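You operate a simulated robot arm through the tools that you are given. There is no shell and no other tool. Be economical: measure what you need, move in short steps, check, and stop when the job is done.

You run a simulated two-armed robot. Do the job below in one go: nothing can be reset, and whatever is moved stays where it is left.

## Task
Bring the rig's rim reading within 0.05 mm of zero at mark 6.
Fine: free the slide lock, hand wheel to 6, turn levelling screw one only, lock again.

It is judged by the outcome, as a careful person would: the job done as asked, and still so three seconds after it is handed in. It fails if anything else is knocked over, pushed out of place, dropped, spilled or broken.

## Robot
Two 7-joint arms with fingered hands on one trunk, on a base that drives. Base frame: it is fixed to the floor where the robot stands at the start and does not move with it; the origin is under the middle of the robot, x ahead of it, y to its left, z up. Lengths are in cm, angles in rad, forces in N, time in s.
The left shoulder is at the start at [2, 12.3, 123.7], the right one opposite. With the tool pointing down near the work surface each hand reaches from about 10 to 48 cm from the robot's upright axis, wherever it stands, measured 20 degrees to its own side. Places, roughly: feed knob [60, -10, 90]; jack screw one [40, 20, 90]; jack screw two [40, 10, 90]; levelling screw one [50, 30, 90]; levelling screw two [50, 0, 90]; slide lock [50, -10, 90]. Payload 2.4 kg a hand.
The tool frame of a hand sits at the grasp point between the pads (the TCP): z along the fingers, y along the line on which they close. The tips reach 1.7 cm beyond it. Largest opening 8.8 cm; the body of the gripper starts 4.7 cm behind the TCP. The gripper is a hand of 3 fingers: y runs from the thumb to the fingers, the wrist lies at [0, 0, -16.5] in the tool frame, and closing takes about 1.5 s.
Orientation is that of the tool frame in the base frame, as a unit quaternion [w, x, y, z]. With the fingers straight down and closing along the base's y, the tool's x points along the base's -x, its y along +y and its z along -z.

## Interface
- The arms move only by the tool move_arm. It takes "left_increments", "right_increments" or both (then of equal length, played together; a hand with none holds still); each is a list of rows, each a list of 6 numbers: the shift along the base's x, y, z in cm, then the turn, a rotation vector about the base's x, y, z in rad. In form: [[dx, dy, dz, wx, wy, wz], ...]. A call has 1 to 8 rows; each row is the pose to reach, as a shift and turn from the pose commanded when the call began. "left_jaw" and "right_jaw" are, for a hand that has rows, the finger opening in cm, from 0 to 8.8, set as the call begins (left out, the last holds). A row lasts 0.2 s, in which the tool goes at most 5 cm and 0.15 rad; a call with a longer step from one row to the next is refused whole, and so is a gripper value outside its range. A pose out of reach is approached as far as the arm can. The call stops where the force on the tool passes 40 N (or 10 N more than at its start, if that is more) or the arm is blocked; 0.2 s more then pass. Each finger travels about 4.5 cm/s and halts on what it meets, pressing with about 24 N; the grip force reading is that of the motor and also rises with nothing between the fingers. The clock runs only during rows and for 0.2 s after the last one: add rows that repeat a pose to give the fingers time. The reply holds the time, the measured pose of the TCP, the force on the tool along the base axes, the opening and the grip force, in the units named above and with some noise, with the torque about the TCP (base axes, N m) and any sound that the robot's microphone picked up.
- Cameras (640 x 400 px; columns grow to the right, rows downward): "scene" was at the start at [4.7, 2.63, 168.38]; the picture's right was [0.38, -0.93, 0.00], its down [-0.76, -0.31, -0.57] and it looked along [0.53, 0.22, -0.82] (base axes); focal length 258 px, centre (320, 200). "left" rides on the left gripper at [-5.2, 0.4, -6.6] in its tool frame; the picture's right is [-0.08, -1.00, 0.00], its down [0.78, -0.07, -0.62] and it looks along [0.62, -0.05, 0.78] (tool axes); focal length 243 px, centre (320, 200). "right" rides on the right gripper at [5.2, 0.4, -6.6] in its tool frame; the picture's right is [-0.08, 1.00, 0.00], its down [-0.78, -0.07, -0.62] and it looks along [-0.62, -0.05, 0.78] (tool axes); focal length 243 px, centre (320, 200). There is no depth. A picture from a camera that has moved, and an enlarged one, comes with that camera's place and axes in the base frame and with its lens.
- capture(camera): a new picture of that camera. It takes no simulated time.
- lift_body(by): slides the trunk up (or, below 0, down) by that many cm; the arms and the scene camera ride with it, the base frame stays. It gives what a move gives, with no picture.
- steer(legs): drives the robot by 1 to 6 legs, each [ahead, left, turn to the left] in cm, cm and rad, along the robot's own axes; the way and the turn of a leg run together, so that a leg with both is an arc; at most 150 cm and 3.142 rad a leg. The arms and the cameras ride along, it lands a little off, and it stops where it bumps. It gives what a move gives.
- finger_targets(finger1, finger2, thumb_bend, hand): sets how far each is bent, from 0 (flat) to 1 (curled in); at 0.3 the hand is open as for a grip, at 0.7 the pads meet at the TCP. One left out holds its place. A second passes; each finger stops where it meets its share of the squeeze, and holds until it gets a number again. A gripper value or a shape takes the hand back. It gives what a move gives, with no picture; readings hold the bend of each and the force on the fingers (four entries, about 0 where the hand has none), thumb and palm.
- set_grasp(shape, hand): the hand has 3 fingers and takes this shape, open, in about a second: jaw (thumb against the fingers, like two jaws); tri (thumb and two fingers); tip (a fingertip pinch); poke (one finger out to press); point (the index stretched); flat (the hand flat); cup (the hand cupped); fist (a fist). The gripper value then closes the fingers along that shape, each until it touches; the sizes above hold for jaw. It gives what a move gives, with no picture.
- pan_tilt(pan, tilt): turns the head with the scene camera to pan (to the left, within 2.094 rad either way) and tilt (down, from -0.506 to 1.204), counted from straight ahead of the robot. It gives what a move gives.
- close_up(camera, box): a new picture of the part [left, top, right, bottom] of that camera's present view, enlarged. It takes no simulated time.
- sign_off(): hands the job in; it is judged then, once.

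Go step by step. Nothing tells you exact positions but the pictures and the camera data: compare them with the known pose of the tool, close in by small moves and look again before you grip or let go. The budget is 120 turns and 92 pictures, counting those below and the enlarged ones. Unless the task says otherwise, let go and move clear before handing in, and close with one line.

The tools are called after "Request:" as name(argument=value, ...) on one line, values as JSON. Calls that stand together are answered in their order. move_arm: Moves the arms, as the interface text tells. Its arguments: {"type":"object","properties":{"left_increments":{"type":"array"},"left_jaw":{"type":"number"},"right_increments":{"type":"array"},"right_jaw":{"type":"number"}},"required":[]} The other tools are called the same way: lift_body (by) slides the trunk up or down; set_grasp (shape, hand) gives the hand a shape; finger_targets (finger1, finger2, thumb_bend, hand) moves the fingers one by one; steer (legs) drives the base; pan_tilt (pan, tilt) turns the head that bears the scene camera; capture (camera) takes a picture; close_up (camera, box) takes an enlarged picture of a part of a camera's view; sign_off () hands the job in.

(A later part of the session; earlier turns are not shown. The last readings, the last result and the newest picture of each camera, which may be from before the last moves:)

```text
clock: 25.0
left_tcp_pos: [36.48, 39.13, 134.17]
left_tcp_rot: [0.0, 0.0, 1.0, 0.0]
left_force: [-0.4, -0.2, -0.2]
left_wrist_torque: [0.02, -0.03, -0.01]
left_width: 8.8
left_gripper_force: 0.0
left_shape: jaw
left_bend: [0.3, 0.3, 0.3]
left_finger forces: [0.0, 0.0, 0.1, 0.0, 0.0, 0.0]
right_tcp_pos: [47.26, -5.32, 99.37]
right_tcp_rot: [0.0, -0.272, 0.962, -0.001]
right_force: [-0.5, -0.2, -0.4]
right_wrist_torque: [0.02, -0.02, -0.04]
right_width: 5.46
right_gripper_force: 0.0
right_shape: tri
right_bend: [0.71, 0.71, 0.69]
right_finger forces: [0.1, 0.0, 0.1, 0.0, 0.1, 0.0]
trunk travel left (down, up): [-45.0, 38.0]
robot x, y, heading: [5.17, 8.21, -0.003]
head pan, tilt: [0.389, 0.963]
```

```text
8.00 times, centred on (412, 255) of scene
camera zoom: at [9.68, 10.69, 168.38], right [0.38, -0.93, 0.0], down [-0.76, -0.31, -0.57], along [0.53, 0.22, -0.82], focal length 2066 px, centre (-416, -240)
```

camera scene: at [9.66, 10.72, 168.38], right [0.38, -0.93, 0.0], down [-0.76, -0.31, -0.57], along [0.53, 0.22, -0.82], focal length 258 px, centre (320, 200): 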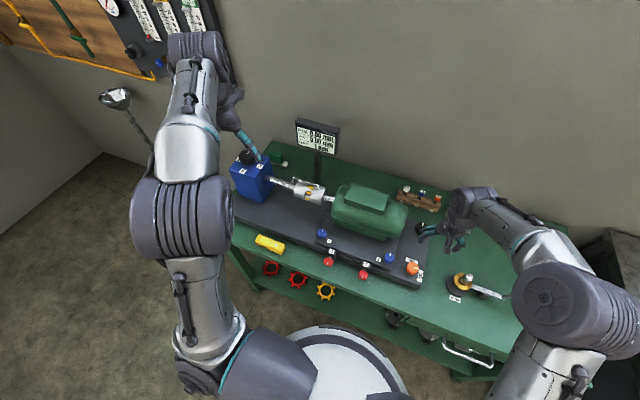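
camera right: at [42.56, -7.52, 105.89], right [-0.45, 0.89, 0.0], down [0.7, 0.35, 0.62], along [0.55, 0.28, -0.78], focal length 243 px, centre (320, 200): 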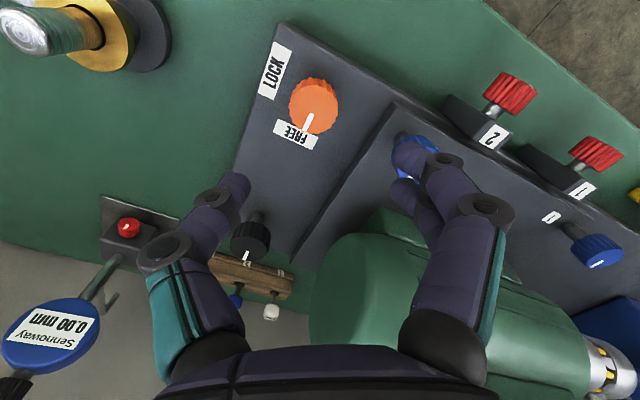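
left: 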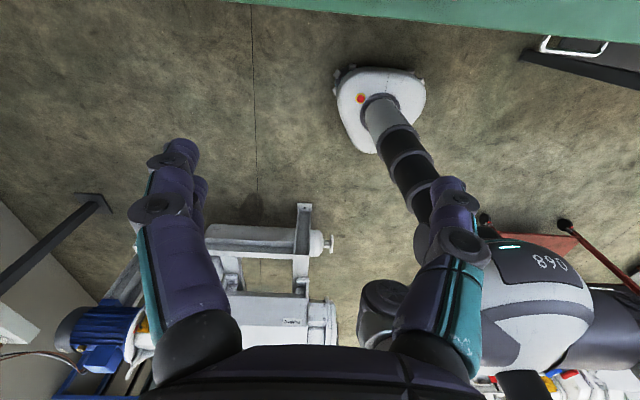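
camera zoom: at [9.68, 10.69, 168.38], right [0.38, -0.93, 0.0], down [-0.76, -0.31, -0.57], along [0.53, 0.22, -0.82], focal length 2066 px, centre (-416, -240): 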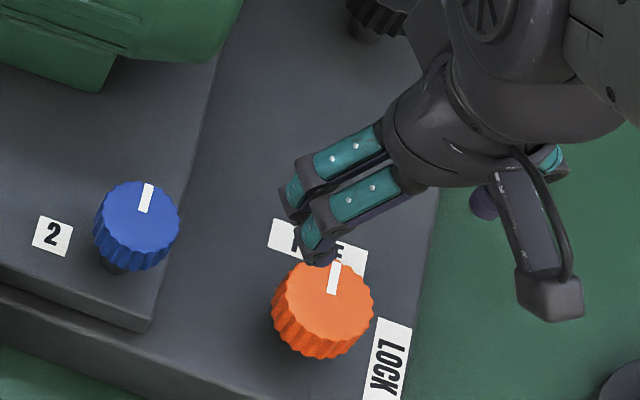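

The pointer matches FREE. Next is the hand wheel at about (59,60,103). I'll lift the right hand clear and look at the base/bench clearance ahead before driving closer.

Request:
move_arm(right_increments=[[-1, 0, 4.5, 0, 0, 0.1], [-3, 0, 9, 0, 0, 0.2], [-6, 0, 12, 0, 0, 0.2], [-10, 0, 14, 0, 0, 0.2], [-14, 0, 16, 0, 0, 0.2], [-16, 0, 18, 0, 0, 0.2]])

Request:
pan_tilt(pan=0.3, tilt=1.2)

Request:
capture(camera="scene")

Request:
capture(camera="left")

```text
clock: 26.4
left_tcp_pos: [36.33, 39.17, 134.1]
left_tcp_rot: [0.001, 0.0, 1.0, 0.0]
left_force: [0.0, -0.1, 0.3]
left_wrist_torque: [-0.02, -0.02, 0.05]
left_width: 8.78
left_gripper_force: 0.1
left_shape: jaw
left_bend: [0.3, 0.3, 0.3]
left_finger forces: [0.1, 0.0, 0.0, 0.0, 0.1, 0.1]
right_tcp_pos: [31.29, -5.4, 117.45]
right_tcp_rot: [0.001, -0.366, 0.93, 0.0]
right_force: [0.8, -0.7, -0.2]
right_wrist_torque: [0.01, -0.02, -0.02]
right_width: 5.47
right_gripper_force: 0.0
right_shape: tri
right_bend: [0.71, 0.71, 0.69]
right_finger forces: [0.0, 0.0, 0.1, 0.0, 0.1, 0.1]
trunk travel left (down, up): [-45.0, 38.0]
robot x, y, heading: [5.21, 7.93, 0.001]
head pan, tilt: [0.389, 0.963]
```

```text
clock: 27.2
left_tcp_pos: [36.32, 39.03, 134.23]
left_tcp_rot: [0.0, -0.001, 1.0, 0.001]
left_force: [-1.2, -0.1, 0.8]
left_wrist_torque: [-0.04, 0.03, 0.01]
left_width: 8.78
left_gripper_force: 0.1
left_shape: jaw
left_bend: [0.3, 0.3, 0.3]
left_finger forces: [0.0, 0.0, 0.1, 0.1, 0.1, 0.0]
right_tcp_pos: [31.38, -5.38, 117.4]
right_tcp_rot: [0.0, -0.366, 0.931, 0.0]
right_force: [-0.9, -0.7, -0.2]
right_wrist_torque: [0.01, 0.02, 0.0]
right_width: 5.45
right_gripper_force: 0.0
right_shape: tri
right_bend: [0.71, 0.71, 0.69]
right_finger forces: [0.0, 0.1, 0.0, 0.0, 0.0, 0.0]
trunk travel left (down, up): [-45.0, 38.0]
robot x, y, heading: [5.03, 7.67, -0.001]
head pan, tilt: [0.3, 1.201]
```

```text
61 pictures are left
camera scene: at [8.38, 9.61, 166.87], right [0.3, -0.96, 0.0], down [-0.89, -0.28, -0.36], along [0.35, 0.11, -0.93], focal length 258 px, centre (320, 200)
```

scene: 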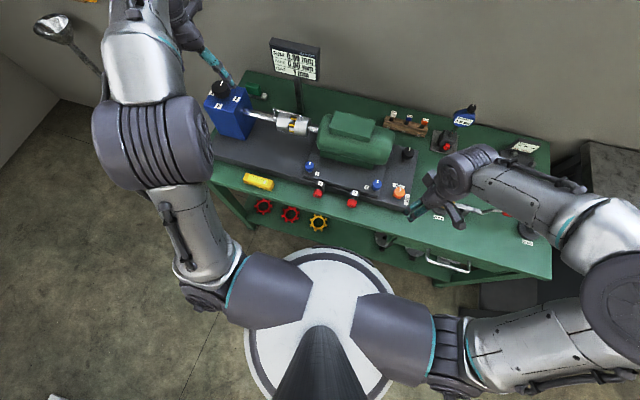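

```text
60 pictures are left
camera left: at [41.68, 39.53, 140.9], right [0.08, -1.0, 0.0], down [-0.78, -0.07, 0.62], along [-0.62, -0.05, -0.78], focal length 243 px, centre (320, 200)
```

left: 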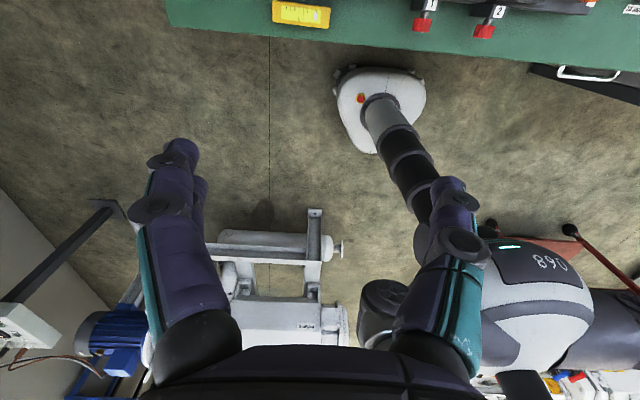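

The base is low and about 18 cm ahead of the axis, with the bench edge near x 35, so 8 cm further ahead is safe. I'll drive left, then ahead, to put the wheel within the left hand's reach.

Request:
steer(legs=[[0, 37, 0], [8, 0, 0]])

Request:
set_grasp(hand="left", shape="tri")

Request:
pan_tilt(pan=0.15, tilt=0.9)

Request:
capture(camera="scene")

```text
clock: 30.2
left_tcp_pos: [44.62, 76.17, 134.09]
left_tcp_rot: [0.0, 0.001, 1.0, 0.001]
left_force: [0.0, -1.0, 0.1]
left_wrist_torque: [-0.02, 0.02, -0.01]
left_width: 8.8
left_gripper_force: 0.0
left_shape: jaw
left_bend: [0.3, 0.3, 0.3]
left_finger forces: [0.0, 0.1, 0.0, 0.1, 0.0, 0.0]
right_tcp_pos: [39.46, 31.67, 117.32]
right_tcp_rot: [-0.001, -0.367, 0.93, 0.001]
right_force: [0.2, 0.5, -0.5]
right_wrist_torque: [0.0, -0.01, 0.0]
right_width: 5.49
right_gripper_force: 0.2
right_shape: tri
right_bend: [0.71, 0.71, 0.69]
right_finger forces: [0.0, 0.0, 0.0, 0.0, 0.0, 0.1]
trunk travel left (down, up): [-45.0, 38.0]
robot x, y, heading: [13.29, 45.15, -0.001]
head pan, tilt: [0.3, 1.201]
```

```text
clock: 31.1
left_tcp_pos: [44.44, 76.06, 134.12]
left_tcp_rot: [0.0, 0.0, 1.0, 0.0]
left_force: [-0.8, 0.4, 0.0]
left_wrist_torque: [-0.02, 0.03, -0.03]
left_width: 8.79
left_gripper_force: 0.0
left_shape: tri
left_bend: [0.3, 0.3, 0.3]
left_finger forces: [0.1, 0.0, 0.1, 0.0, 0.0, 0.0]
right_tcp_pos: [39.39, 31.69, 117.41]
right_tcp_rot: [0.0, -0.367, 0.93, 0.0]
right_force: [0.3, 0.1, -0.6]
right_wrist_torque: [0.02, -0.03, 0.0]
right_width: 5.51
right_gripper_force: 0.1
right_shape: tri
right_bend: [0.71, 0.71, 0.69]
right_finger forces: [0.0, 0.1, 0.0, 0.1, 0.0, 0.0]
trunk travel left (down, up): [-45.0, 38.0]
robot x, y, heading: [13.25, 45.02, 0.001]
head pan, tilt: [0.3, 1.201]
```

```text
clock: 31.9
left_tcp_pos: [44.3, 76.06, 134.19]
left_tcp_rot: [0.001, 0.0, 1.0, 0.0]
left_force: [-0.4, 0.3, -0.9]
left_wrist_torque: [0.01, 0.03, 0.0]
left_width: 8.77
left_gripper_force: 0.0
left_shape: tri
left_bend: [0.3, 0.3, 0.3]
left_finger forces: [0.0, 0.0, 0.1, 0.0, 0.0, 0.0]
right_tcp_pos: [39.35, 31.57, 117.29]
right_tcp_rot: [0.0, -0.366, 0.931, 0.0]
right_force: [-1.3, -0.5, -0.3]
right_wrist_torque: [-0.01, -0.02, -0.01]
right_width: 5.48
right_gripper_force: 0.1
right_shape: tri
right_bend: [0.71, 0.71, 0.69]
right_finger forces: [0.0, 0.1, 0.0, 0.0, 0.1, 0.0]
trunk travel left (down, up): [-45.0, 38.0]
robot x, y, heading: [12.99, 45.54, -0.002]
head pan, tilt: [0.15, 0.901]
```

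```text
59 pictures are left
camera scene: at [18.51, 46.13, 168.84], right [0.15, -0.99, 0.0], down [-0.78, -0.12, -0.62], along [0.61, 0.09, -0.78], focal length 258 px, centre (320, 200)
```

scene: 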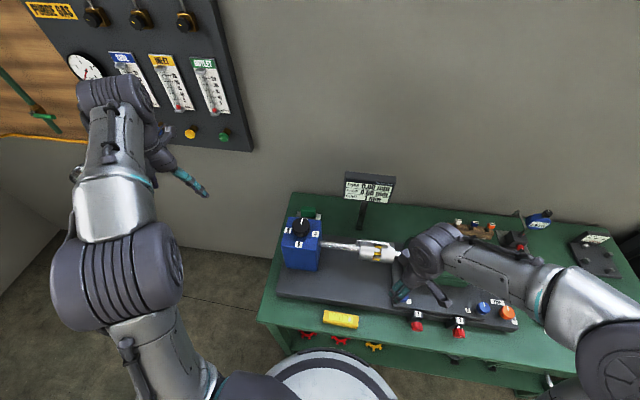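

The wheel top triangulates well to about (57.8,57.5,105.3). I'll bring the left hand above it, pre-turned.

Request:
move_arm(left_increments=[[2, -2.7, -2.3, 0, 0, -0.12], [4, -5.4, -4.6, 0, 0, -0.24], [6, -8.1, -6.9, 0, 0, -0.36], [8, -10.8, -9.2, 0, 0, -0.48], [10, -13.5, -11.5, 0, 0, -0.6], [12, -16.3, -13.8, 0, 0, -0.72], [13.5, -18.5, -16, 0, 0, -0.8], [13.5, -18.5, -18, 0, 0, -0.8]], left_jaw=8.8)

Request:
capture(camera="left")

Request:
close_up(camera="scene", box=[250, 150, 410, 250])

```text
clock: 33.7
left_tcp_pos: [58.03, 57.6, 116.11]
left_tcp_rot: [0.0, 0.39, 0.921, 0.0]
left_force: [0.0, 0.7, 0.3]
left_wrist_torque: [0.06, 0.0, -0.01]
left_width: 8.83
left_gripper_force: 0.1
left_shape: tri
left_bend: [0.3, 0.3, 0.3]
left_finger forces: [0.0, 0.0, 0.0, 0.0, 0.0, 0.1]
right_tcp_pos: [39.32, 31.78, 117.38]
right_tcp_rot: [0.0, -0.367, 0.93, 0.001]
right_force: [0.0, 0.2, 0.9]
right_wrist_torque: [-0.02, 0.03, -0.01]
right_width: 5.51
right_gripper_force: 0.1
right_shape: tri
right_bend: [0.71, 0.71, 0.69]
right_finger forces: [0.0, 0.0, 0.1, 0.0, 0.0, 0.1]
trunk travel left (down, up): [-45.0, 38.0]
robot x, y, heading: [13.34, 45.23, -0.002]
head pan, tilt: [0.15, 0.901]
```

```text
58 pictures are left
camera left: at [61.97, 54.16, 122.94], right [-0.66, -0.75, 0.0], down [-0.59, 0.51, 0.62], along [-0.47, 0.41, -0.78], focal length 243 px, centre (320, 200)
```

left: 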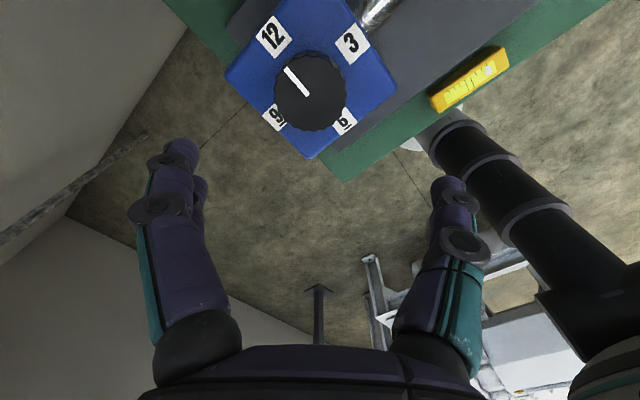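

```text
4.00 times, centred on (330, 200) of scene
camera zoom: at [18.49, 46.13, 168.85], right [0.15, -0.99, 0.0], down [-0.78, -0.12, -0.62], along [0.61, 0.09, -0.78], focal length 1033 px, centre (280, 200)
```

zoom: 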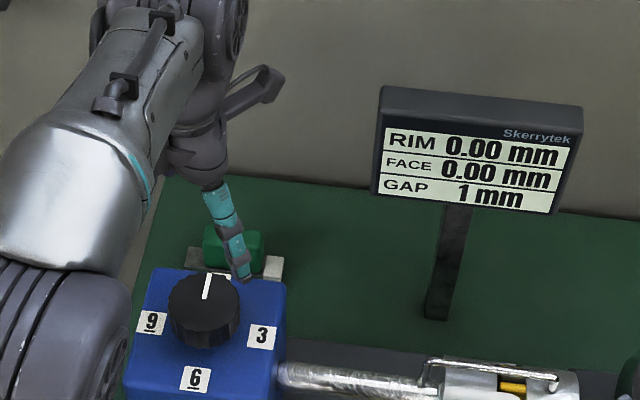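

The wheel is at about (58.6,57.9) with its top near z 105. I'll descend to straddle it and check.

Request:
move_arm(left_increments=[[0.6, 0.3, -4, 0, 0, 0], [0.6, 0.3, -8, 0, 0, 0], [0.6, 0.3, -10, 0, 0, 0], [0.6, 0.3, -11, 0, 0, 0], [0.6, 0.3, -11, 0, 0, 0]])

Request:
capture(camera="left")

Request:
close_up(camera="scene", box=[260, 180, 340, 240])

```text
clock: 34.9
left_tcp_pos: [58.53, 57.87, 105.13]
left_tcp_rot: [0.0, 0.39, 0.921, 0.0]
left_force: [-1.0, -0.4, -0.1]
left_wrist_torque: [0.0, 0.0, -0.03]
left_width: 8.78
left_gripper_force: 0.1
left_shape: tri
left_bend: [0.3, 0.3, 0.3]
left_finger forces: [0.0, 0.0, 0.1, 0.0, 0.0, 0.0]
right_tcp_pos: [39.37, 31.64, 117.2]
right_tcp_rot: [0.0, -0.366, 0.931, 0.0]
right_force: [0.1, 0.1, -0.3]
right_wrist_torque: [0.01, -0.01, -0.03]
right_width: 5.48
right_gripper_force: 0.1
right_shape: tri
right_bend: [0.71, 0.71, 0.69]
right_finger forces: [0.0, 0.0, 0.0, 0.1, 0.0, 0.0]
trunk travel left (down, up): [-45.0, 38.0]
robot x, y, heading: [13.13, 45.52, 0.004]
head pan, tilt: [0.15, 0.901]
```

```text
56 pictures are left
camera left: at [62.56, 54.47, 111.91], right [-0.66, -0.75, 0.0], down [-0.59, 0.51, 0.62], along [-0.47, 0.41, -0.78], focal length 243 px, centre (320, 200)
```

left: 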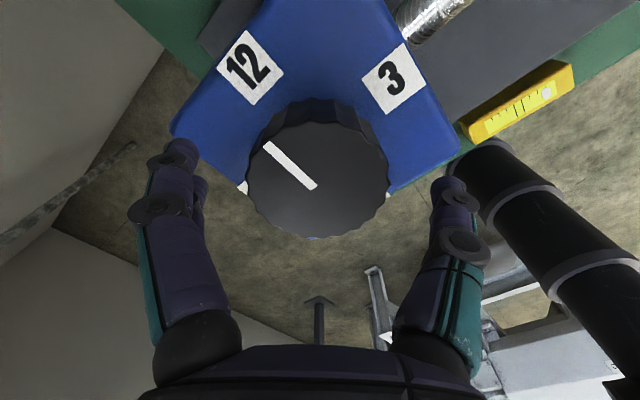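

```text
6.67 times, centred on (300, 210) of scene
camera zoom: at [18.52, 46.12, 168.85], right [0.15, -0.99, 0.0], down [-0.78, -0.12, -0.62], along [0.61, 0.09, -0.78], focal length 1722 px, centre (453, 133)
```

zoom: 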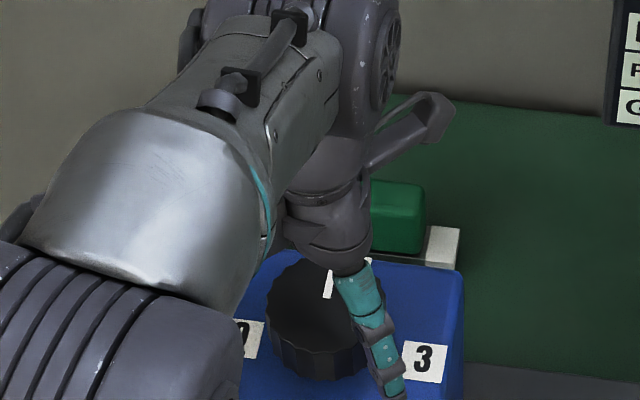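

The wheel is centred between the open fingers. I'll lower 1.5 cm more and close.

Request:
move_arm(left_increments=[[0, 0, -0.8, 0, 0, 0], [0, 0, -1.5, 0, 0, 0]])

Request:
move_arm(left_increments=[[0, 0, 0, 0, 0, 0], [0, 0, 0, 0, 0, 0], [0, 0, 0, 0, 0, 0], [0, 0, 0, 0, 0, 0], [0, 0, 0, 0, 0, 0], [0, 0, 0, 0, 0, 0], [0, 0, 0, 0, 0, 0]], left_jaw=4.0)

Request:
capture(camera="left")

```text
clock: 35.5
left_tcp_pos: [58.56, 57.84, 103.64]
left_tcp_rot: [0.001, 0.39, 0.921, 0.0]
left_force: [-0.6, 0.8, 1.1]
left_wrist_torque: [0.01, 0.01, 0.01]
left_width: 8.77
left_gripper_force: 0.0
left_shape: tri
left_bend: [0.3, 0.3, 0.3]
left_finger forces: [0.0, 0.0, 0.1, 0.0, 0.0, 0.0]
right_tcp_pos: [39.36, 31.7, 117.37]
right_tcp_rot: [0.001, -0.366, 0.931, 0.0]
right_force: [0.3, 0.1, 0.3]
right_wrist_torque: [0.01, -0.02, 0.02]
right_width: 5.48
right_gripper_force: 0.0
right_shape: tri
right_bend: [0.71, 0.71, 0.69]
right_finger forces: [0.0, 0.1, 0.0, 0.0, 0.0, 0.0]
trunk travel left (down, up): [-45.0, 38.0]
robot x, y, heading: [13.02, 44.94, -0.001]
head pan, tilt: [0.15, 0.901]
```

```text
clock: 37.1
left_tcp_pos: [58.55, 57.88, 103.75]
left_tcp_rot: [0.0, 0.39, 0.921, 0.0]
left_force: [0.7, -1.9, -1.1]
left_wrist_torque: [0.03, -0.02, -0.1]
left_width: 4.57
left_gripper_force: 23.7
left_shape: tri
left_bend: [0.72, 0.72, 0.7]
left_finger forces: [11.0, 10.8, 0.1, 0.0, 22.2, 0.0]
right_tcp_pos: [39.48, 31.61, 117.4]
right_tcp_rot: [0.0, -0.367, 0.93, -0.001]
right_force: [0.0, 0.2, 0.3]
right_wrist_torque: [0.01, 0.03, 0.0]
right_width: 5.5
right_gripper_force: 0.1
right_shape: tri
right_bend: [0.71, 0.71, 0.69]
right_finger forces: [0.1, 0.0, 0.0, 0.1, 0.0, 0.0]
trunk travel left (down, up): [-45.0, 38.0]
robot x, y, heading: [12.95, 45.05, -0.001]
head pan, tilt: [0.15, 0.901]
```

```text
54 pictures are left
camera left: at [62.55, 54.45, 110.41], right [-0.66, -0.75, 0.0], down [-0.59, 0.51, 0.62], along [-0.47, 0.41, -0.78], focal length 243 px, centre (320, 200)
```

left: 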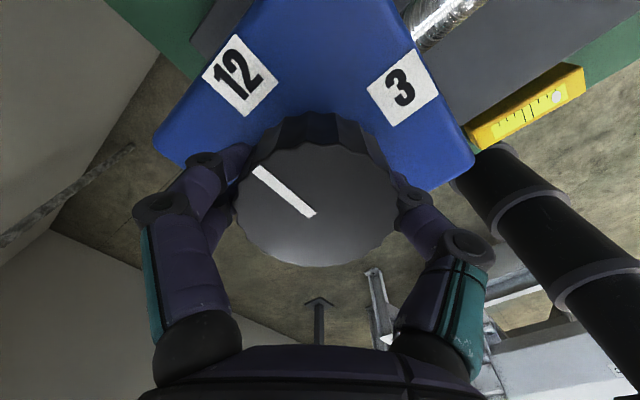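

Perfectly balanced grip on the wheel. I'll turn it counter-clockwise in two runs.

Request:
move_arm(left_increments=[[0, 0, 0, 0, 0, 0.1], [0, 0, 0, 0, 0, 0.22], [0, 0, 0, 0, 0, 0.34], [0, 0, 0, 0, 0, 0.46], [0, 0, 0, 0, 0, 0.58], [0, 0, 0, 0, 0, 0.7], [0, 0, 0, 0, 0, 0.82], [0, 0, 0, 0, 0, 0.94]])

Request:
capture(camera="left")

Request:
close_up(camera="scene", box=[260, 150, 420, 250])

```text
clock: 38.9
left_tcp_pos: [58.74, 57.92, 103.65]
left_tcp_rot: [0.002, -0.07, 0.998, 0.0]
left_force: [11.7, 2.5, 0.9]
left_wrist_torque: [0.04, -0.14, -1.31]
left_width: 4.52
left_gripper_force: 24.1
left_shape: tri
left_bend: [0.72, 0.72, 0.7]
left_finger forces: [20.7, 13.6, 0.1, 0.0, 23.9, 0.0]
right_tcp_pos: [39.51, 31.74, 117.27]
right_tcp_rot: [0.0, -0.366, 0.93, 0.001]
right_force: [-0.5, 0.1, -0.6]
right_wrist_torque: [0.0, 0.01, 0.0]
right_width: 5.48
right_gripper_force: 0.2
right_shape: tri
right_bend: [0.71, 0.71, 0.69]
right_finger forces: [0.0, 0.0, 0.0, 0.1, 0.0, 0.1]
trunk travel left (down, up): [-45.0, 38.0]
robot x, y, heading: [12.53, 45.11, 0.002]
head pan, tilt: [0.15, 0.901]
```

```text
53 pictures are left
camera left: at [63.92, 59.11, 110.41], right [0.22, -0.97, 0.0], down [-0.77, -0.18, 0.62], along [-0.6, -0.14, -0.79], focal length 243 px, centre (320, 200)
```

left: 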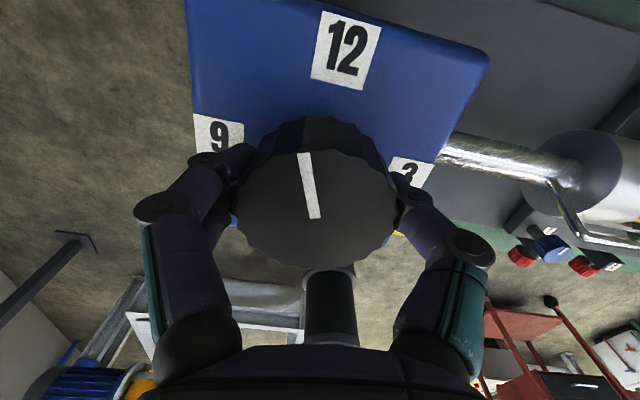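

```text
4.00 times, centred on (340, 200) of scene
camera zoom: at [18.81, 46.17, 168.84], right [0.15, -0.99, 0.0], down [-0.78, -0.12, -0.62], along [0.61, 0.09, -0.79], focal length 1033 px, centre (240, 200)
```

zoom: 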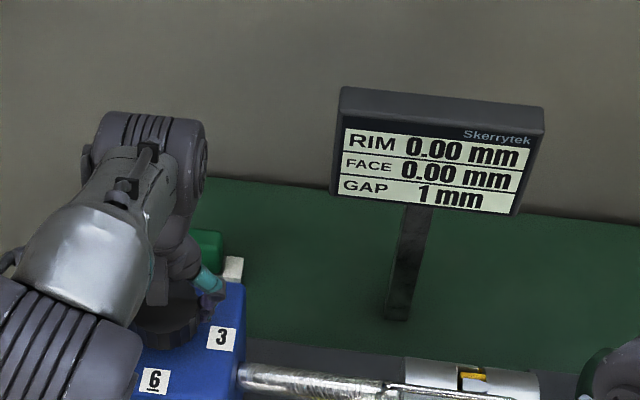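

The wheel did not follow: the fingers slid with 1.3 Nm resisting, so there's likely an end stop in this direction. I'll turn clockwise instead.

Request:
move_arm(left_increments=[[0, 0, 0, 0, 0, -0.12], [0, 0, 0, 0, 0, -0.24], [0, 0, 0, 0, 0, -0.36], [0, 0, 0, 0, 0, -0.48], [0, 0, 0, 0, 0, -0.6]])

Request:
capture(camera="left")

```text
clock: 40.1
left_tcp_pos: [58.6, 57.72, 103.67]
left_tcp_rot: [0.0, 0.23, 0.973, 0.0]
left_force: [10.1, -3.3, 5.2]
left_wrist_torque: [-0.02, -0.13, 0.14]
left_width: 4.48
left_gripper_force: 24.1
left_shape: tri
left_bend: [0.72, 0.72, 0.7]
left_finger forces: [13.5, 12.3, 0.1, 0.0, 23.0, 0.0]
right_tcp_pos: [39.52, 31.6, 117.35]
right_tcp_rot: [-0.001, -0.367, 0.93, 0.001]
right_force: [0.6, 0.2, 0.1]
right_wrist_torque: [0.02, 0.02, -0.05]
right_width: 5.48
right_gripper_force: 0.1
right_shape: tri
right_bend: [0.71, 0.71, 0.69]
right_finger forces: [0.0, 0.0, 0.0, 0.0, 0.0, 0.1]
trunk travel left (down, up): [-45.0, 38.0]
robot x, y, heading: [13.0, 44.88, 0.003]
head pan, tilt: [0.15, 0.901]
```

```text
51 pictures are left
camera left: at [63.57, 55.9, 110.34], right [-0.37, -0.93, 0.0], down [-0.73, 0.29, 0.62], along [-0.58, 0.23, -0.78], focal length 243 px, centre (320, 200)
```

left: 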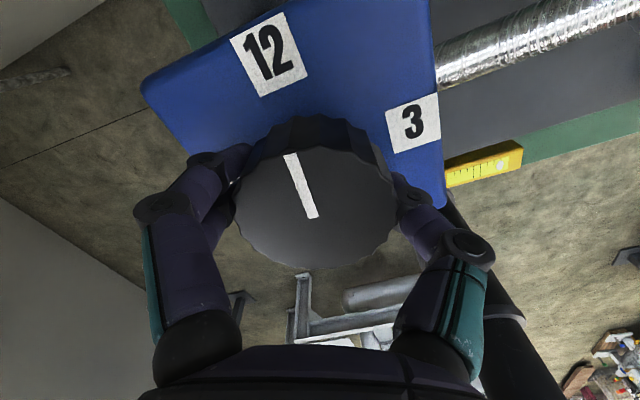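

Clockwise it follows freely. I'll continue clockwise.

Request:
move_arm(left_increments=[[0, 0, 0, 0, 0, -0.12], [0, 0, 0, 0, 0, -0.24], [0, 0, 0, 0, 0, -0.36], [0, 0, 0, 0, 0, -0.48], [0, 0, 0, 0, 0, -0.6], [0, 0, 0, 0, 0, -0.72], [0, 0, 0, 0, 0, -0.84]])

Request:
move_arm(left_increments=[[0, 0, 0, 0, 0, -0.12], [0, 0, 0, 0, 0, -0.24], [0, 0, 0, 0, 0, -0.36], [0, 0, 0, 0, 0, -0.48]])

Request:
close_up(camera="scene", box=[260, 150, 420, 250])

Request:
capture(camera="left")

```text
clock: 41.7
left_tcp_pos: [58.49, 57.81, 103.77]
left_tcp_rot: [0.0, 0.606, 0.795, -0.001]
left_force: [1.2, -7.6, 0.5]
left_wrist_torque: [-0.09, -0.05, 0.11]
left_width: 4.46
left_gripper_force: 24.6
left_shape: tri
left_bend: [0.72, 0.72, 0.7]
left_finger forces: [12.2, 11.8, 0.1, 0.0, 23.9, 0.1]
right_tcp_pos: [39.45, 31.43, 117.29]
right_tcp_rot: [0.0, -0.366, 0.931, 0.002]
right_force: [-0.7, -0.2, 0.1]
right_wrist_torque: [-0.02, 0.0, 0.0]
right_width: 5.47
right_gripper_force: 0.0
right_shape: tri
right_bend: [0.71, 0.71, 0.69]
right_finger forces: [0.0, 0.0, 0.0, 0.0, 0.1, 0.0]
trunk travel left (down, up): [-45.0, 38.0]
robot x, y, heading: [13.18, 45.04, -0.003]
head pan, tilt: [0.15, 0.901]
```

```text
clock: 42.7
left_tcp_pos: [58.43, 57.89, 103.72]
left_tcp_rot: [-0.001, 0.778, 0.628, 0.0]
left_force: [-6.2, -7.7, -0.7]
left_wrist_torque: [-0.13, 0.07, 0.15]
left_width: 4.48
left_gripper_force: 24.0
left_shape: tri
left_bend: [0.72, 0.72, 0.7]
left_finger forces: [11.4, 11.1, 0.0, 0.1, 26.0, 0.1]
right_tcp_pos: [39.33, 31.64, 117.33]
right_tcp_rot: [0.001, -0.367, 0.93, 0.001]
right_force: [-0.5, -1.0, 0.1]
right_wrist_torque: [0.01, -0.02, -0.02]
right_width: 5.49
right_gripper_force: 0.1
right_shape: tri
right_bend: [0.71, 0.71, 0.69]
right_finger forces: [0.0, 0.0, 0.0, 0.0, 0.0, 0.0]
trunk travel left (down, up): [-45.0, 38.0]
robot x, y, heading: [12.87, 44.85, 0.001]
head pan, tilt: [0.15, 0.901]
```

```text
4.00 times, centred on (340, 200) of scene
camera zoom: at [18.4, 45.96, 168.85], right [0.15, -0.99, 0.0], down [-0.77, -0.12, -0.62], along [0.61, 0.09, -0.78], focal length 1033 px, centre (240, 200)
```

zoom: 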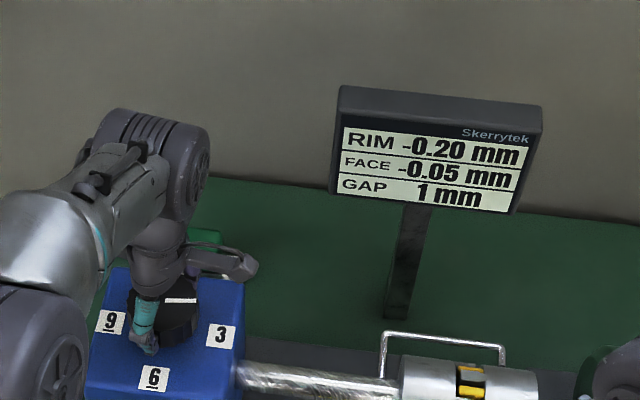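

```text
49 pictures are left
camera left: at [57.84, 52.66, 110.4], right [-0.99, 0.13, 0.0], down [0.1, 0.78, 0.62], along [0.08, 0.62, -0.78], focal length 243 px, centre (320, 200)
```

left: 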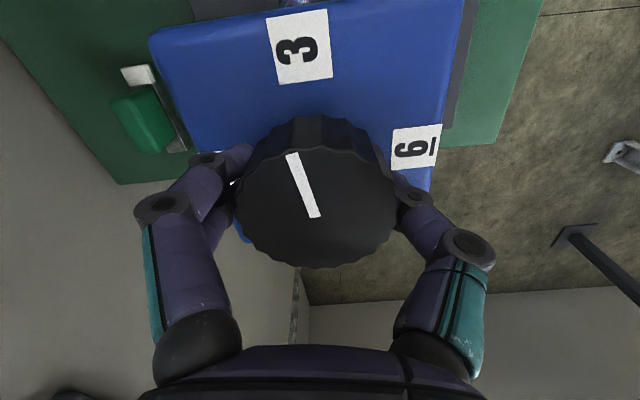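

The wheel is now at 3 (RIM -0.20), and the arm moves comfortably. I'll keep turning clockwise a bit further.

Request:
move_arm(left_increments=[[0, 0, 0, 0, 0, -0.12], [0, 0, 0, 0, 0, -0.24], [0, 0, 0, 0, 0, -0.36], [0, 0, 0, 0, 0, -0.48], [0, 0, 0, 0, 0, -0.6]])

Request:
capture(camera="scene")

```text
clock: 43.9
left_tcp_pos: [58.53, 57.84, 103.76]
left_tcp_rot: [0.0, 0.929, 0.37, -0.001]
left_force: [-10.7, -2.9, -4.3]
left_wrist_torque: [-0.06, 0.09, 0.19]
left_width: 4.48
left_gripper_force: 23.9
left_shape: tri
left_bend: [0.72, 0.72, 0.7]
left_finger forces: [11.3, 11.0, 0.0, 0.1, 26.7, 0.0]
right_tcp_pos: [39.28, 31.66, 117.35]
right_tcp_rot: [0.0, -0.367, 0.93, 0.0]
right_force: [0.9, 0.0, 0.4]
right_wrist_torque: [0.01, 0.0, 0.03]
right_width: 5.47
right_gripper_force: 0.1
right_shape: tri
right_bend: [0.71, 0.71, 0.69]
right_finger forces: [0.0, 0.0, 0.0, 0.1, 0.0, 0.1]
trunk travel left (down, up): [-45.0, 38.0]
robot x, y, heading: [13.05, 45.03, -0.005]
head pan, tilt: [0.15, 0.901]
```

```text
48 pictures are left
camera scene: at [18.33, 46.06, 168.85], right [0.15, -0.99, 0.0], down [-0.77, -0.12, -0.62], along [0.61, 0.09, -0.78], focal length 258 px, centre (320, 200)
```

scene: 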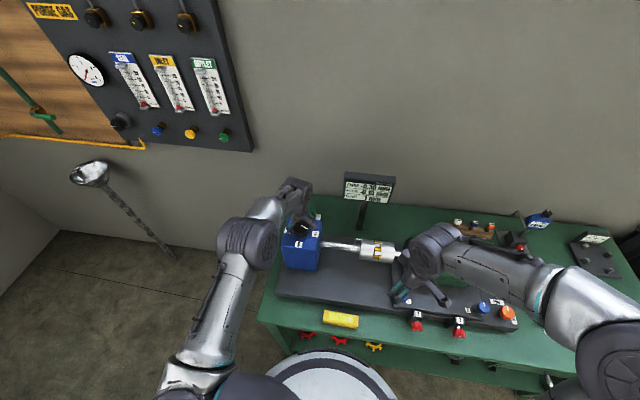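

Still fine; the arm pose is good. I'll continue toward 6.

Request:
move_arm(left_increments=[[0, 0, 0, 0, 0, -0.12], [0, 0, 0, 0, 0, -0.24], [0, 0, 0, 0, 0, -0.36], [0, 0, 0, 0, 0, -0.48], [0, 0, 0, 0, 0, -0.6], [0, 0, 0, 0, 0, -0.72], [0, 0, 0, 0, 0, -0.8]])

Request:
close_up(camera="scene", box=[260, 150, 420, 250])

Request:
capture(camera="left")

```text
clock: 45.5
left_tcp_pos: [58.4, 58.06, 103.8]
left_tcp_rot: [0.001, 1.0, -0.02, 0.0]
left_force: [-10.7, 5.1, -2.0]
left_wrist_torque: [0.04, 0.11, 0.21]
left_width: 4.49
left_gripper_force: 24.1
left_shape: tri
left_bend: [0.72, 0.72, 0.7]
left_finger forces: [11.2, 10.9, 0.0, 0.0, 27.3, 0.0]
right_tcp_pos: [39.28, 31.8, 117.47]
right_tcp_rot: [0.0, -0.367, 0.93, 0.0]
right_force: [-0.6, -0.7, 0.4]
right_wrist_torque: [0.01, -0.01, 0.02]
right_width: 5.5
right_gripper_force: 0.1
right_shape: tri
right_bend: [0.71, 0.71, 0.69]
right_finger forces: [0.0, 0.1, 0.1, 0.0, 0.0, 0.1]
trunk travel left (down, up): [-45.0, 38.0]
robot x, y, heading: [12.98, 45.36, -0.004]
head pan, tilt: [0.15, 0.901]
```

```text
4.00 times, centred on (340, 200) of scene
camera zoom: at [18.3, 46.26, 168.85], right [0.15, -0.99, 0.0], down [-0.77, -0.12, -0.62], along [0.61, 0.09, -0.78], focal length 1033 px, centre (240, 200)
```

zoom: 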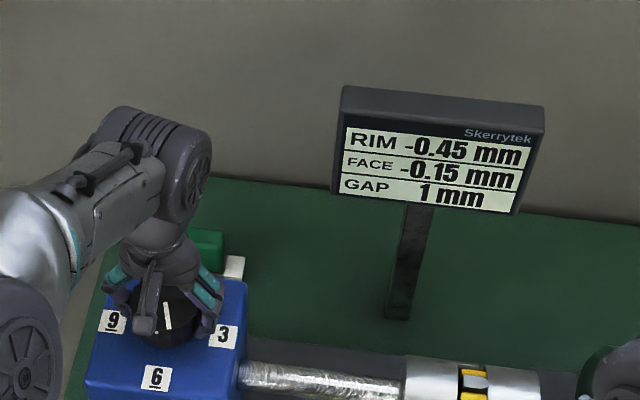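

```text
46 pictures are left
camera left: at [53.22, 57.8, 110.42], right [-0.04, 1.0, 0.0], down [0.78, 0.04, 0.62], along [0.62, 0.03, -0.78], focal length 243 px, centre (320, 200)
```

left: 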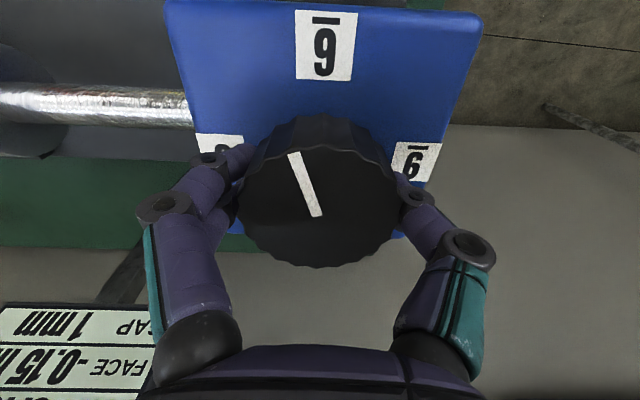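

The pointer is about 20° short of 6; RIM reads -0.45. I'll turn the rest and check.

Request:
move_arm(left_increments=[[0, 0, 0, 0, 0, -0.12], [0, 0, 0, 0, 0, -0.24], [0, 0, 0, 0, 0, -0.35], [0, 0, 0, 0, 0, -0.35]])

Request:
close_up(camera="left", box=[160, 0, 480, 280])

Request:
close_up(camera="scene", box=[260, 150, 420, 250])

```text
clock: 46.5
left_tcp_pos: [58.53, 58.18, 103.69]
left_tcp_rot: [0.001, 0.981, -0.194, 0.001]
left_force: [-9.7, 9.7, -1.4]
left_wrist_torque: [0.09, 0.1, 0.2]
left_width: 4.49
left_gripper_force: 24.1
left_shape: tri
left_bend: [0.72, 0.72, 0.7]
left_finger forces: [11.7, 10.9, 0.1, 0.1, 27.3, 0.1]
right_tcp_pos: [39.31, 31.83, 117.37]
right_tcp_rot: [0.0, -0.366, 0.93, -0.001]
right_force: [0.0, 0.8, -0.4]
right_wrist_torque: [-0.02, -0.01, -0.01]
right_width: 5.49
right_gripper_force: 0.0
right_shape: tri
right_bend: [0.71, 0.71, 0.69]
right_finger forces: [0.0, 0.0, 0.1, 0.0, 0.0, 0.0]
trunk travel left (down, up): [-45.0, 38.0]
robot x, y, heading: [12.99, 45.2, -0.001]
head pan, tilt: [0.15, 0.901]
```

```text
1.43 times, centred on (320, 140) of left
camera zoom: at [53.48, 59.66, 110.42], right [0.3, 0.95, 0.0], down [0.75, -0.23, 0.62], along [0.59, -0.19, -0.78], focal length 347 px, centre (320, 286)
```

zoom: 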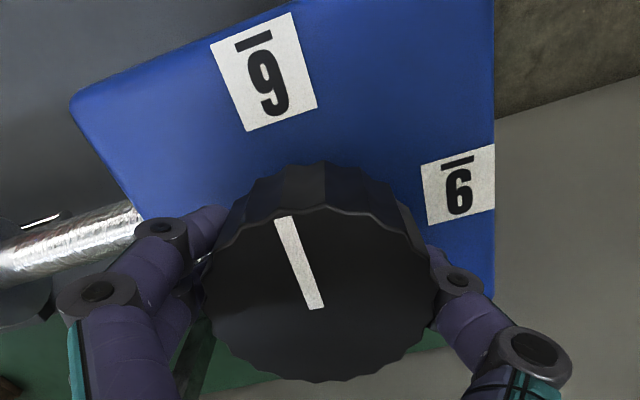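

```text
4.00 times, centred on (340, 200) of scene
camera zoom: at [18.33, 46.33, 168.85], right [0.15, -0.99, 0.0], down [-0.77, -0.12, -0.62], along [0.61, 0.09, -0.78], focal length 1033 px, centre (240, 200)
```

zoom: 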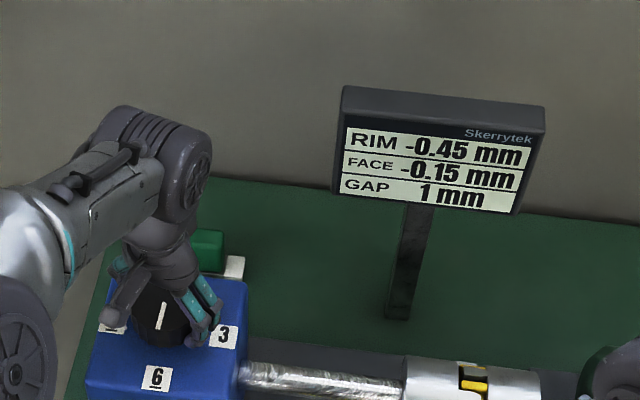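

The pointer now appears to aim at 6 (RIM -0.45). I'll release, lift, and verify.

Request:
move_arm(left_increments=[[0, 0, 0, 0, 0, 0], [0, 0, 0, 0, 0, 0], [0, 0, 0, 0, 0, 0], [0, 0, 0, 0, 0, 0], [0, 0, 0, 0, 0, 0], [0, 0, 2, 0, 0, 0], [-1, 0, 6, 0, 0, 0.05], [-2, 0, 10.5, 0, 0, 0.1]], left_jaw=8.8)

Request:
close_up(camera="left", box=[160, 0, 480, 200])

Request:
close_up(camera="scene", box=[260, 150, 420, 250])

```text
clock: 48.3
left_tcp_pos: [56.47, 57.95, 114.09]
left_tcp_rot: [0.0, 0.99, -0.143, 0.0]
left_force: [-0.4, 0.7, -0.3]
left_wrist_torque: [0.0, -0.01, -0.01]
left_width: 8.81
left_gripper_force: 0.0
left_shape: tri
left_bend: [0.3, 0.3, 0.3]
left_finger forces: [0.0, 0.0, 0.0, 0.1, 0.0, 0.0]
right_tcp_pos: [39.37, 31.7, 117.33]
right_tcp_rot: [0.001, -0.367, 0.93, 0.0]
right_force: [0.3, 0.2, -1.3]
right_wrist_torque: [0.0, -0.04, -0.02]
right_width: 5.48
right_gripper_force: 0.0
right_shape: tri
right_bend: [0.71, 0.71, 0.69]
right_finger forces: [0.0, 0.0, 0.0, 0.1, 0.0, 0.0]
trunk travel left (down, up): [-45.0, 38.0]
robot x, y, heading: [12.87, 45.05, 0.0]
head pan, tilt: [0.15, 0.901]
```

```text
2.00 times, centred on (320, 100) of left
camera zoom: at [51.41, 59.0, 120.89], right [0.2, 0.98, 0.0], down [0.77, -0.16, 0.62], along [0.61, -0.13, -0.78], focal length 485 px, centre (320, 400)
```

zoom: 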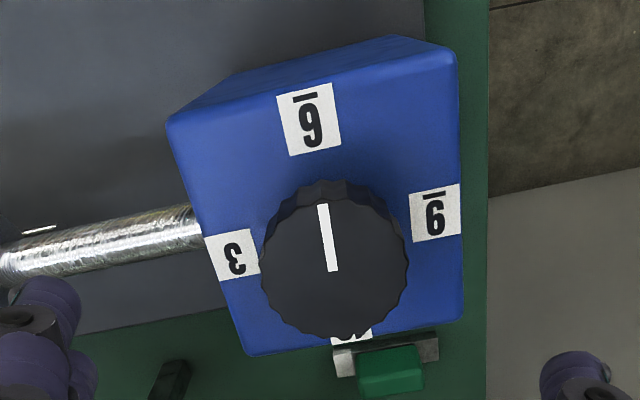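

```text
4.00 times, centred on (340, 200) of scene
camera zoom: at [18.46, 46.11, 168.85], right [0.15, -0.99, 0.0], down [-0.77, -0.12, -0.62], along [0.61, 0.09, -0.78], focal length 1033 px, centre (240, 200)
```

zoom: 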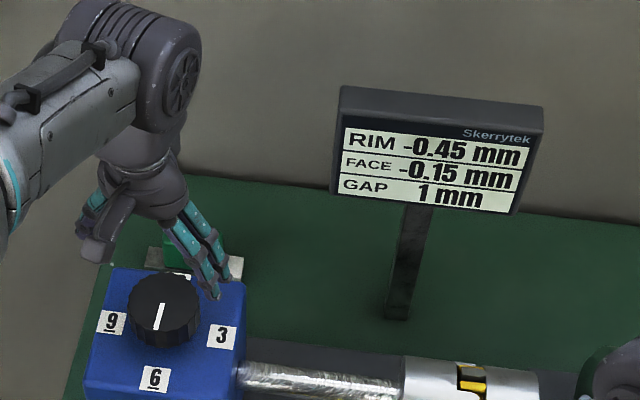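

The wheel is at 6 with RIM at -0.45. Next is levelling screw one (blue 1), with the right hand. I'll look at it and its clearance to the motor.

Request:
capture(camera="right")

Request:
close_up(camera="scene", box=[340, 220, 540, 345])

```text
41 pictures are left
camera right: at [35.11, 28.57, 123.92], right [-0.62, 0.79, 0.0], down [0.62, 0.48, 0.62], along [0.49, 0.38, -0.78], focal length 243 px, centre (320, 200)
```

right: 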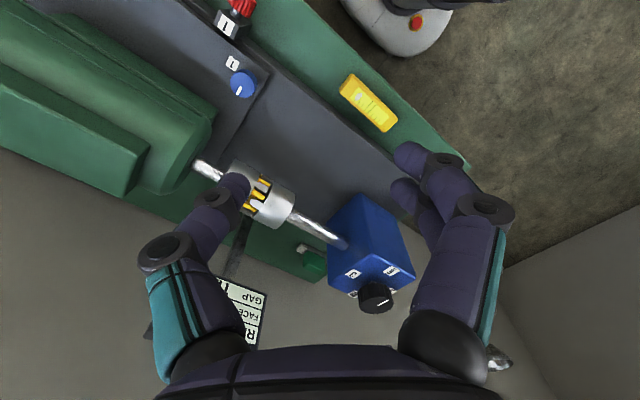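

```text
3.20 times, centred on (440, 282) of scene
camera zoom: at [18.46, 46.11, 168.85], right [0.15, -0.99, 0.0], down [-0.77, -0.12, -0.62], along [0.61, 0.09, -0.78], focal length 826 px, centre (-64, -64)
```

zoom: 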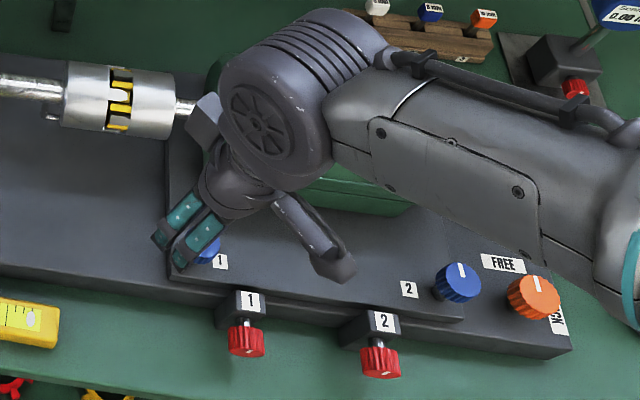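

Blue 1 triangulates to about (47.2,25.6,92). I'll bring the right hand above it at yaw 0.

Request:
move_arm(right_increments=[[1.6, -1.2, -1, 0, 0, -0.14], [3.2, -2.4, -3, 0, 0, -0.28], [4.8, -3.6, -6, 0, 0, -0.42], [6.4, -4.8, -9, 0, 0, -0.56], [7.8, -6.1, -12, 0, 0, -0.7], [7.8, -6.1, -15, 0, 0, -0.75], [7.8, -6.1, -16, 0, 0, -0.75]], right_jaw=5.5)

Request:
capture(camera="right")

Request:
close_up(camera="scene", box=[360, 220, 480, 295])

```text
clock: 49.9
left_tcp_pos: [56.55, 57.85, 114.19]
left_tcp_rot: [0.0, 0.99, -0.144, 0.0]
left_force: [0.1, 0.6, -0.1]
left_wrist_torque: [0.03, 0.0, -0.01]
left_width: 8.81
left_gripper_force: 0.1
left_shape: tri
left_bend: [0.3, 0.3, 0.3]
left_finger forces: [0.0, 0.0, 0.0, 0.1, 0.0, 0.0]
right_tcp_pos: [47.25, 25.56, 101.31]
right_tcp_rot: [0.001, 0.001, 1.0, 0.001]
right_force: [-0.5, 0.5, -0.4]
right_wrist_torque: [-0.01, -0.02, -0.02]
right_width: 5.49
right_gripper_force: 0.1
right_shape: tri
right_bend: [0.71, 0.71, 0.69]
right_finger forces: [0.0, 0.0, 0.0, 0.0, 0.1, 0.1]
trunk travel left (down, up): [-45.0, 38.0]
robot x, y, heading: [12.98, 44.6, -0.003]
head pan, tilt: [0.15, 0.901]
```

```text
39 pictures are left
camera right: at [41.86, 26.08, 107.85], right [0.09, 1.0, 0.0], down [0.78, -0.07, 0.62], along [0.62, -0.05, -0.78], focal length 243 px, centre (320, 200)
```

right: 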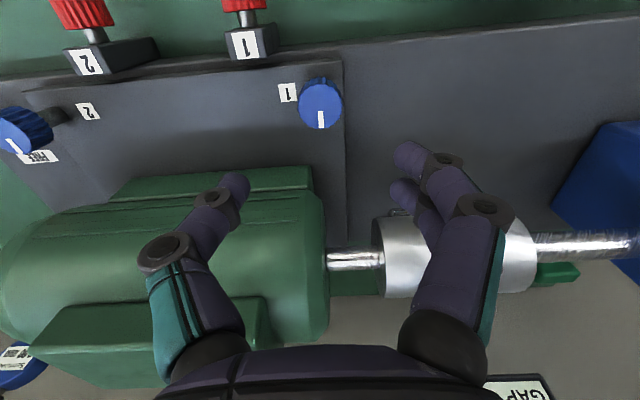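

```text
5.33 times, centred on (420, 258) of scene
camera zoom: at [18.53, 46.11, 168.85], right [0.15, -0.99, 0.0], down [-0.78, -0.12, -0.62], along [0.61, 0.09, -0.78], focal length 1377 px, centre (-213, -107)
```

zoom: 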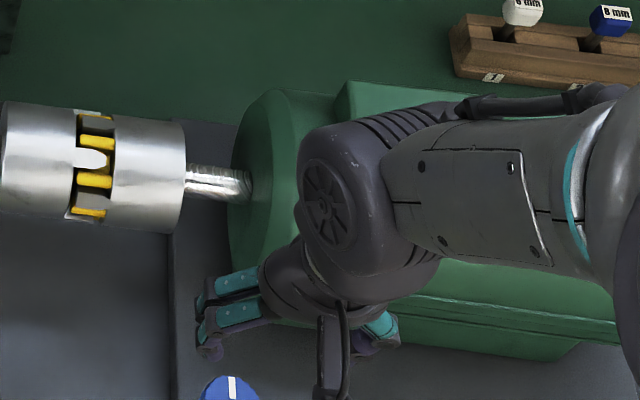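

Aligned with blue 1, and the motor side is more than 4 cm away. I'll descend to z≈91.5.

Request:
move_arm(right_increments=[[0, 0, -4, 0, 0, 0], [0, 0, -7, 0, 0, 0], [0, 0, -9, 0, 0, 0], [0, 0, -9.8, 0, 0, 0], [0, 0, -9.8, 0, 0, 0]])

Request:
capture(camera="right")

```text
clock: 51.1
left_tcp_pos: [56.65, 57.92, 114.34]
left_tcp_rot: [-0.001, 0.99, -0.143, 0.001]
left_force: [0.0, -0.5, 1.0]
left_wrist_torque: [-0.02, -0.05, 0.02]
left_width: 8.8
left_gripper_force: 0.1
left_shape: tri
left_bend: [0.3, 0.3, 0.3]
left_finger forces: [0.1, 0.1, 0.0, 0.1, 0.0, 0.0]
right_tcp_pos: [47.13, 25.43, 91.59]
right_tcp_rot: [0.001, 0.0, 1.0, 0.001]
right_force: [-0.7, -0.7, 0.3]
right_wrist_torque: [0.0, -0.01, -0.03]
right_width: 5.5
right_gripper_force: 0.0
right_shape: tri
right_bend: [0.71, 0.71, 0.69]
right_finger forces: [0.0, 0.1, 0.0, 0.0, 0.0, 0.0]
trunk travel left (down, up): [-45.0, 38.0]
robot x, y, heading: [12.76, 45.17, 0.001]
head pan, tilt: [0.15, 0.901]
```

```text
37 pictures are left
camera right: at [41.77, 26.12, 98.07], right [0.08, 1.0, 0.0], down [0.78, -0.07, 0.62], along [0.62, -0.05, -0.78], focal length 243 px, centre (320, 200)
```

right: 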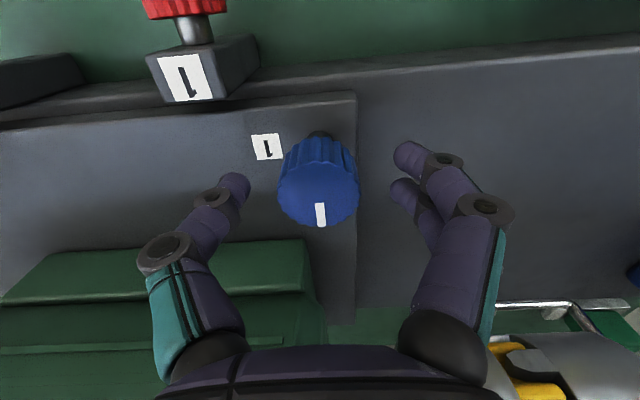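

This matches the successful grasp view on the lock. I'll lower 0.3 cm and close.

Request:
move_arm(right_increments=[[0, 0, -0.3, 0, 0, 0], [0, 0, -0.3, 0, 0, 0], [0, 0, -0.3, 0, 0, 0], [0, 0, -0.3, 0, 0, 0], [0, 0, -0.3, 0, 0, 0], [0, 0, -0.3, 0, 0, 0], [0, 0, -0.3, 0, 0, 0]], right_jaw=2.0)

Request:
capture(camera="right")

```text
clock: 52.7
left_tcp_pos: [56.55, 57.95, 114.2]
left_tcp_rot: [-0.001, 0.99, -0.143, 0.0]
left_force: [0.3, -0.1, -0.2]
left_wrist_torque: [0.03, 0.01, -0.01]
left_width: 8.78
left_gripper_force: 0.1
left_shape: tri
left_bend: [0.3, 0.3, 0.3]
left_finger forces: [0.0, 0.0, 0.0, 0.1, 0.0, 0.1]
right_tcp_pos: [47.06, 25.48, 91.22]
right_tcp_rot: [0.0, 0.0, 1.0, 0.0]
right_force: [-4.8, 0.4, -2.5]
right_wrist_torque: [-0.03, 0.07, 0.04]
right_width: 2.31
right_gripper_force: 23.6
right_shape: tri
right_bend: [0.73, 0.73, 0.7]
right_finger forces: [12.1, 11.4, 0.1, 0.0, 21.7, 0.0]
trunk travel left (down, up): [-45.0, 38.0]
robot x, y, heading: [13.25, 45.16, -0.003]
head pan, tilt: [0.15, 0.901]
```

```text
36 pictures are left
camera right: at [41.73, 26.13, 97.8], right [0.08, 1.0, 0.0], down [0.78, -0.07, 0.62], along [0.62, -0.05, -0.78], focal length 243 px, centre (320, 200)
```

right: 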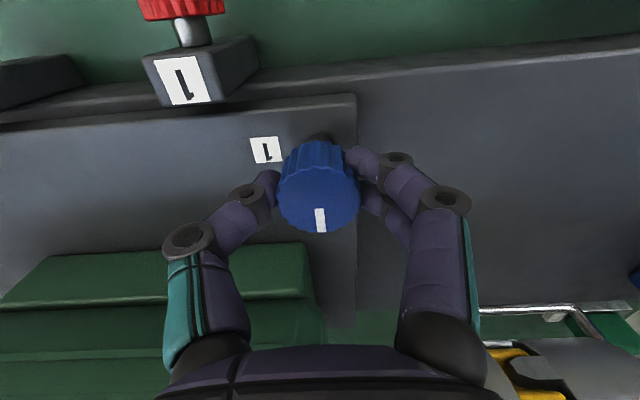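

Good grip. I'll test a small clockwise turn of 0.3 rad and read the display.

Request:
move_arm(right_increments=[[0, 0, 0, 0, 0, -0.1], [0, 0, 0, 0, 0, -0.2], [0, 0, 0, 0, 0, -0.3], [0, 0, 0, 0, 0, -0.3]])

Request:
close_up(camera="scene", box=[330, 165, 410, 215])

```text
clock: 53.7
left_tcp_pos: [56.47, 58.03, 114.16]
left_tcp_rot: [-0.001, 0.99, -0.144, 0.0]
left_force: [0.6, 0.1, 0.6]
left_wrist_torque: [-0.02, 0.02, 0.0]
left_width: 8.8
left_gripper_force: 0.1
left_shape: tri
left_bend: [0.3, 0.3, 0.3]
left_finger forces: [0.0, 0.0, 0.0, 0.0, 0.0, 0.0]
right_tcp_pos: [47.02, 25.61, 91.32]
right_tcp_rot: [-0.001, 0.15, 0.989, 0.0]
right_force: [-6.4, 3.1, -5.1]
right_wrist_torque: [0.05, 0.12, 0.04]
right_width: 2.3
right_gripper_force: 23.7
right_shape: tri
right_bend: [0.73, 0.73, 0.7]
right_finger forces: [13.7, 11.7, 0.0, 0.0, 21.5, 0.1]
trunk travel left (down, up): [-45.0, 38.0]
robot x, y, heading: [12.75, 45.13, -0.0]
head pan, tilt: [0.15, 0.901]
```

```text
8.00 times, centred on (370, 190) of scene
camera zoom: at [18.45, 46.16, 168.84], right [0.15, -0.99, 0.0], down [-0.77, -0.12, -0.62], along [0.61, 0.09, -0.78], focal length 2066 px, centre (-80, 280)
```

zoom: 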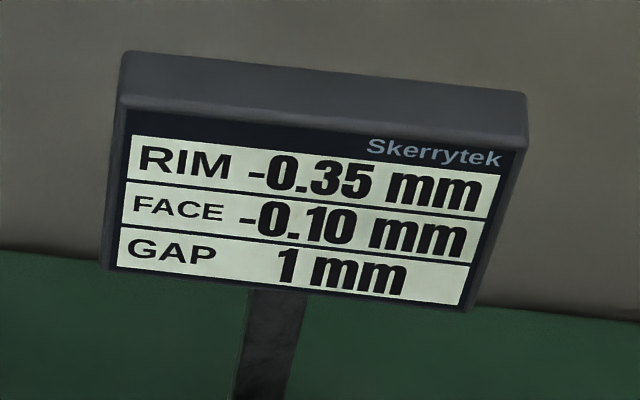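

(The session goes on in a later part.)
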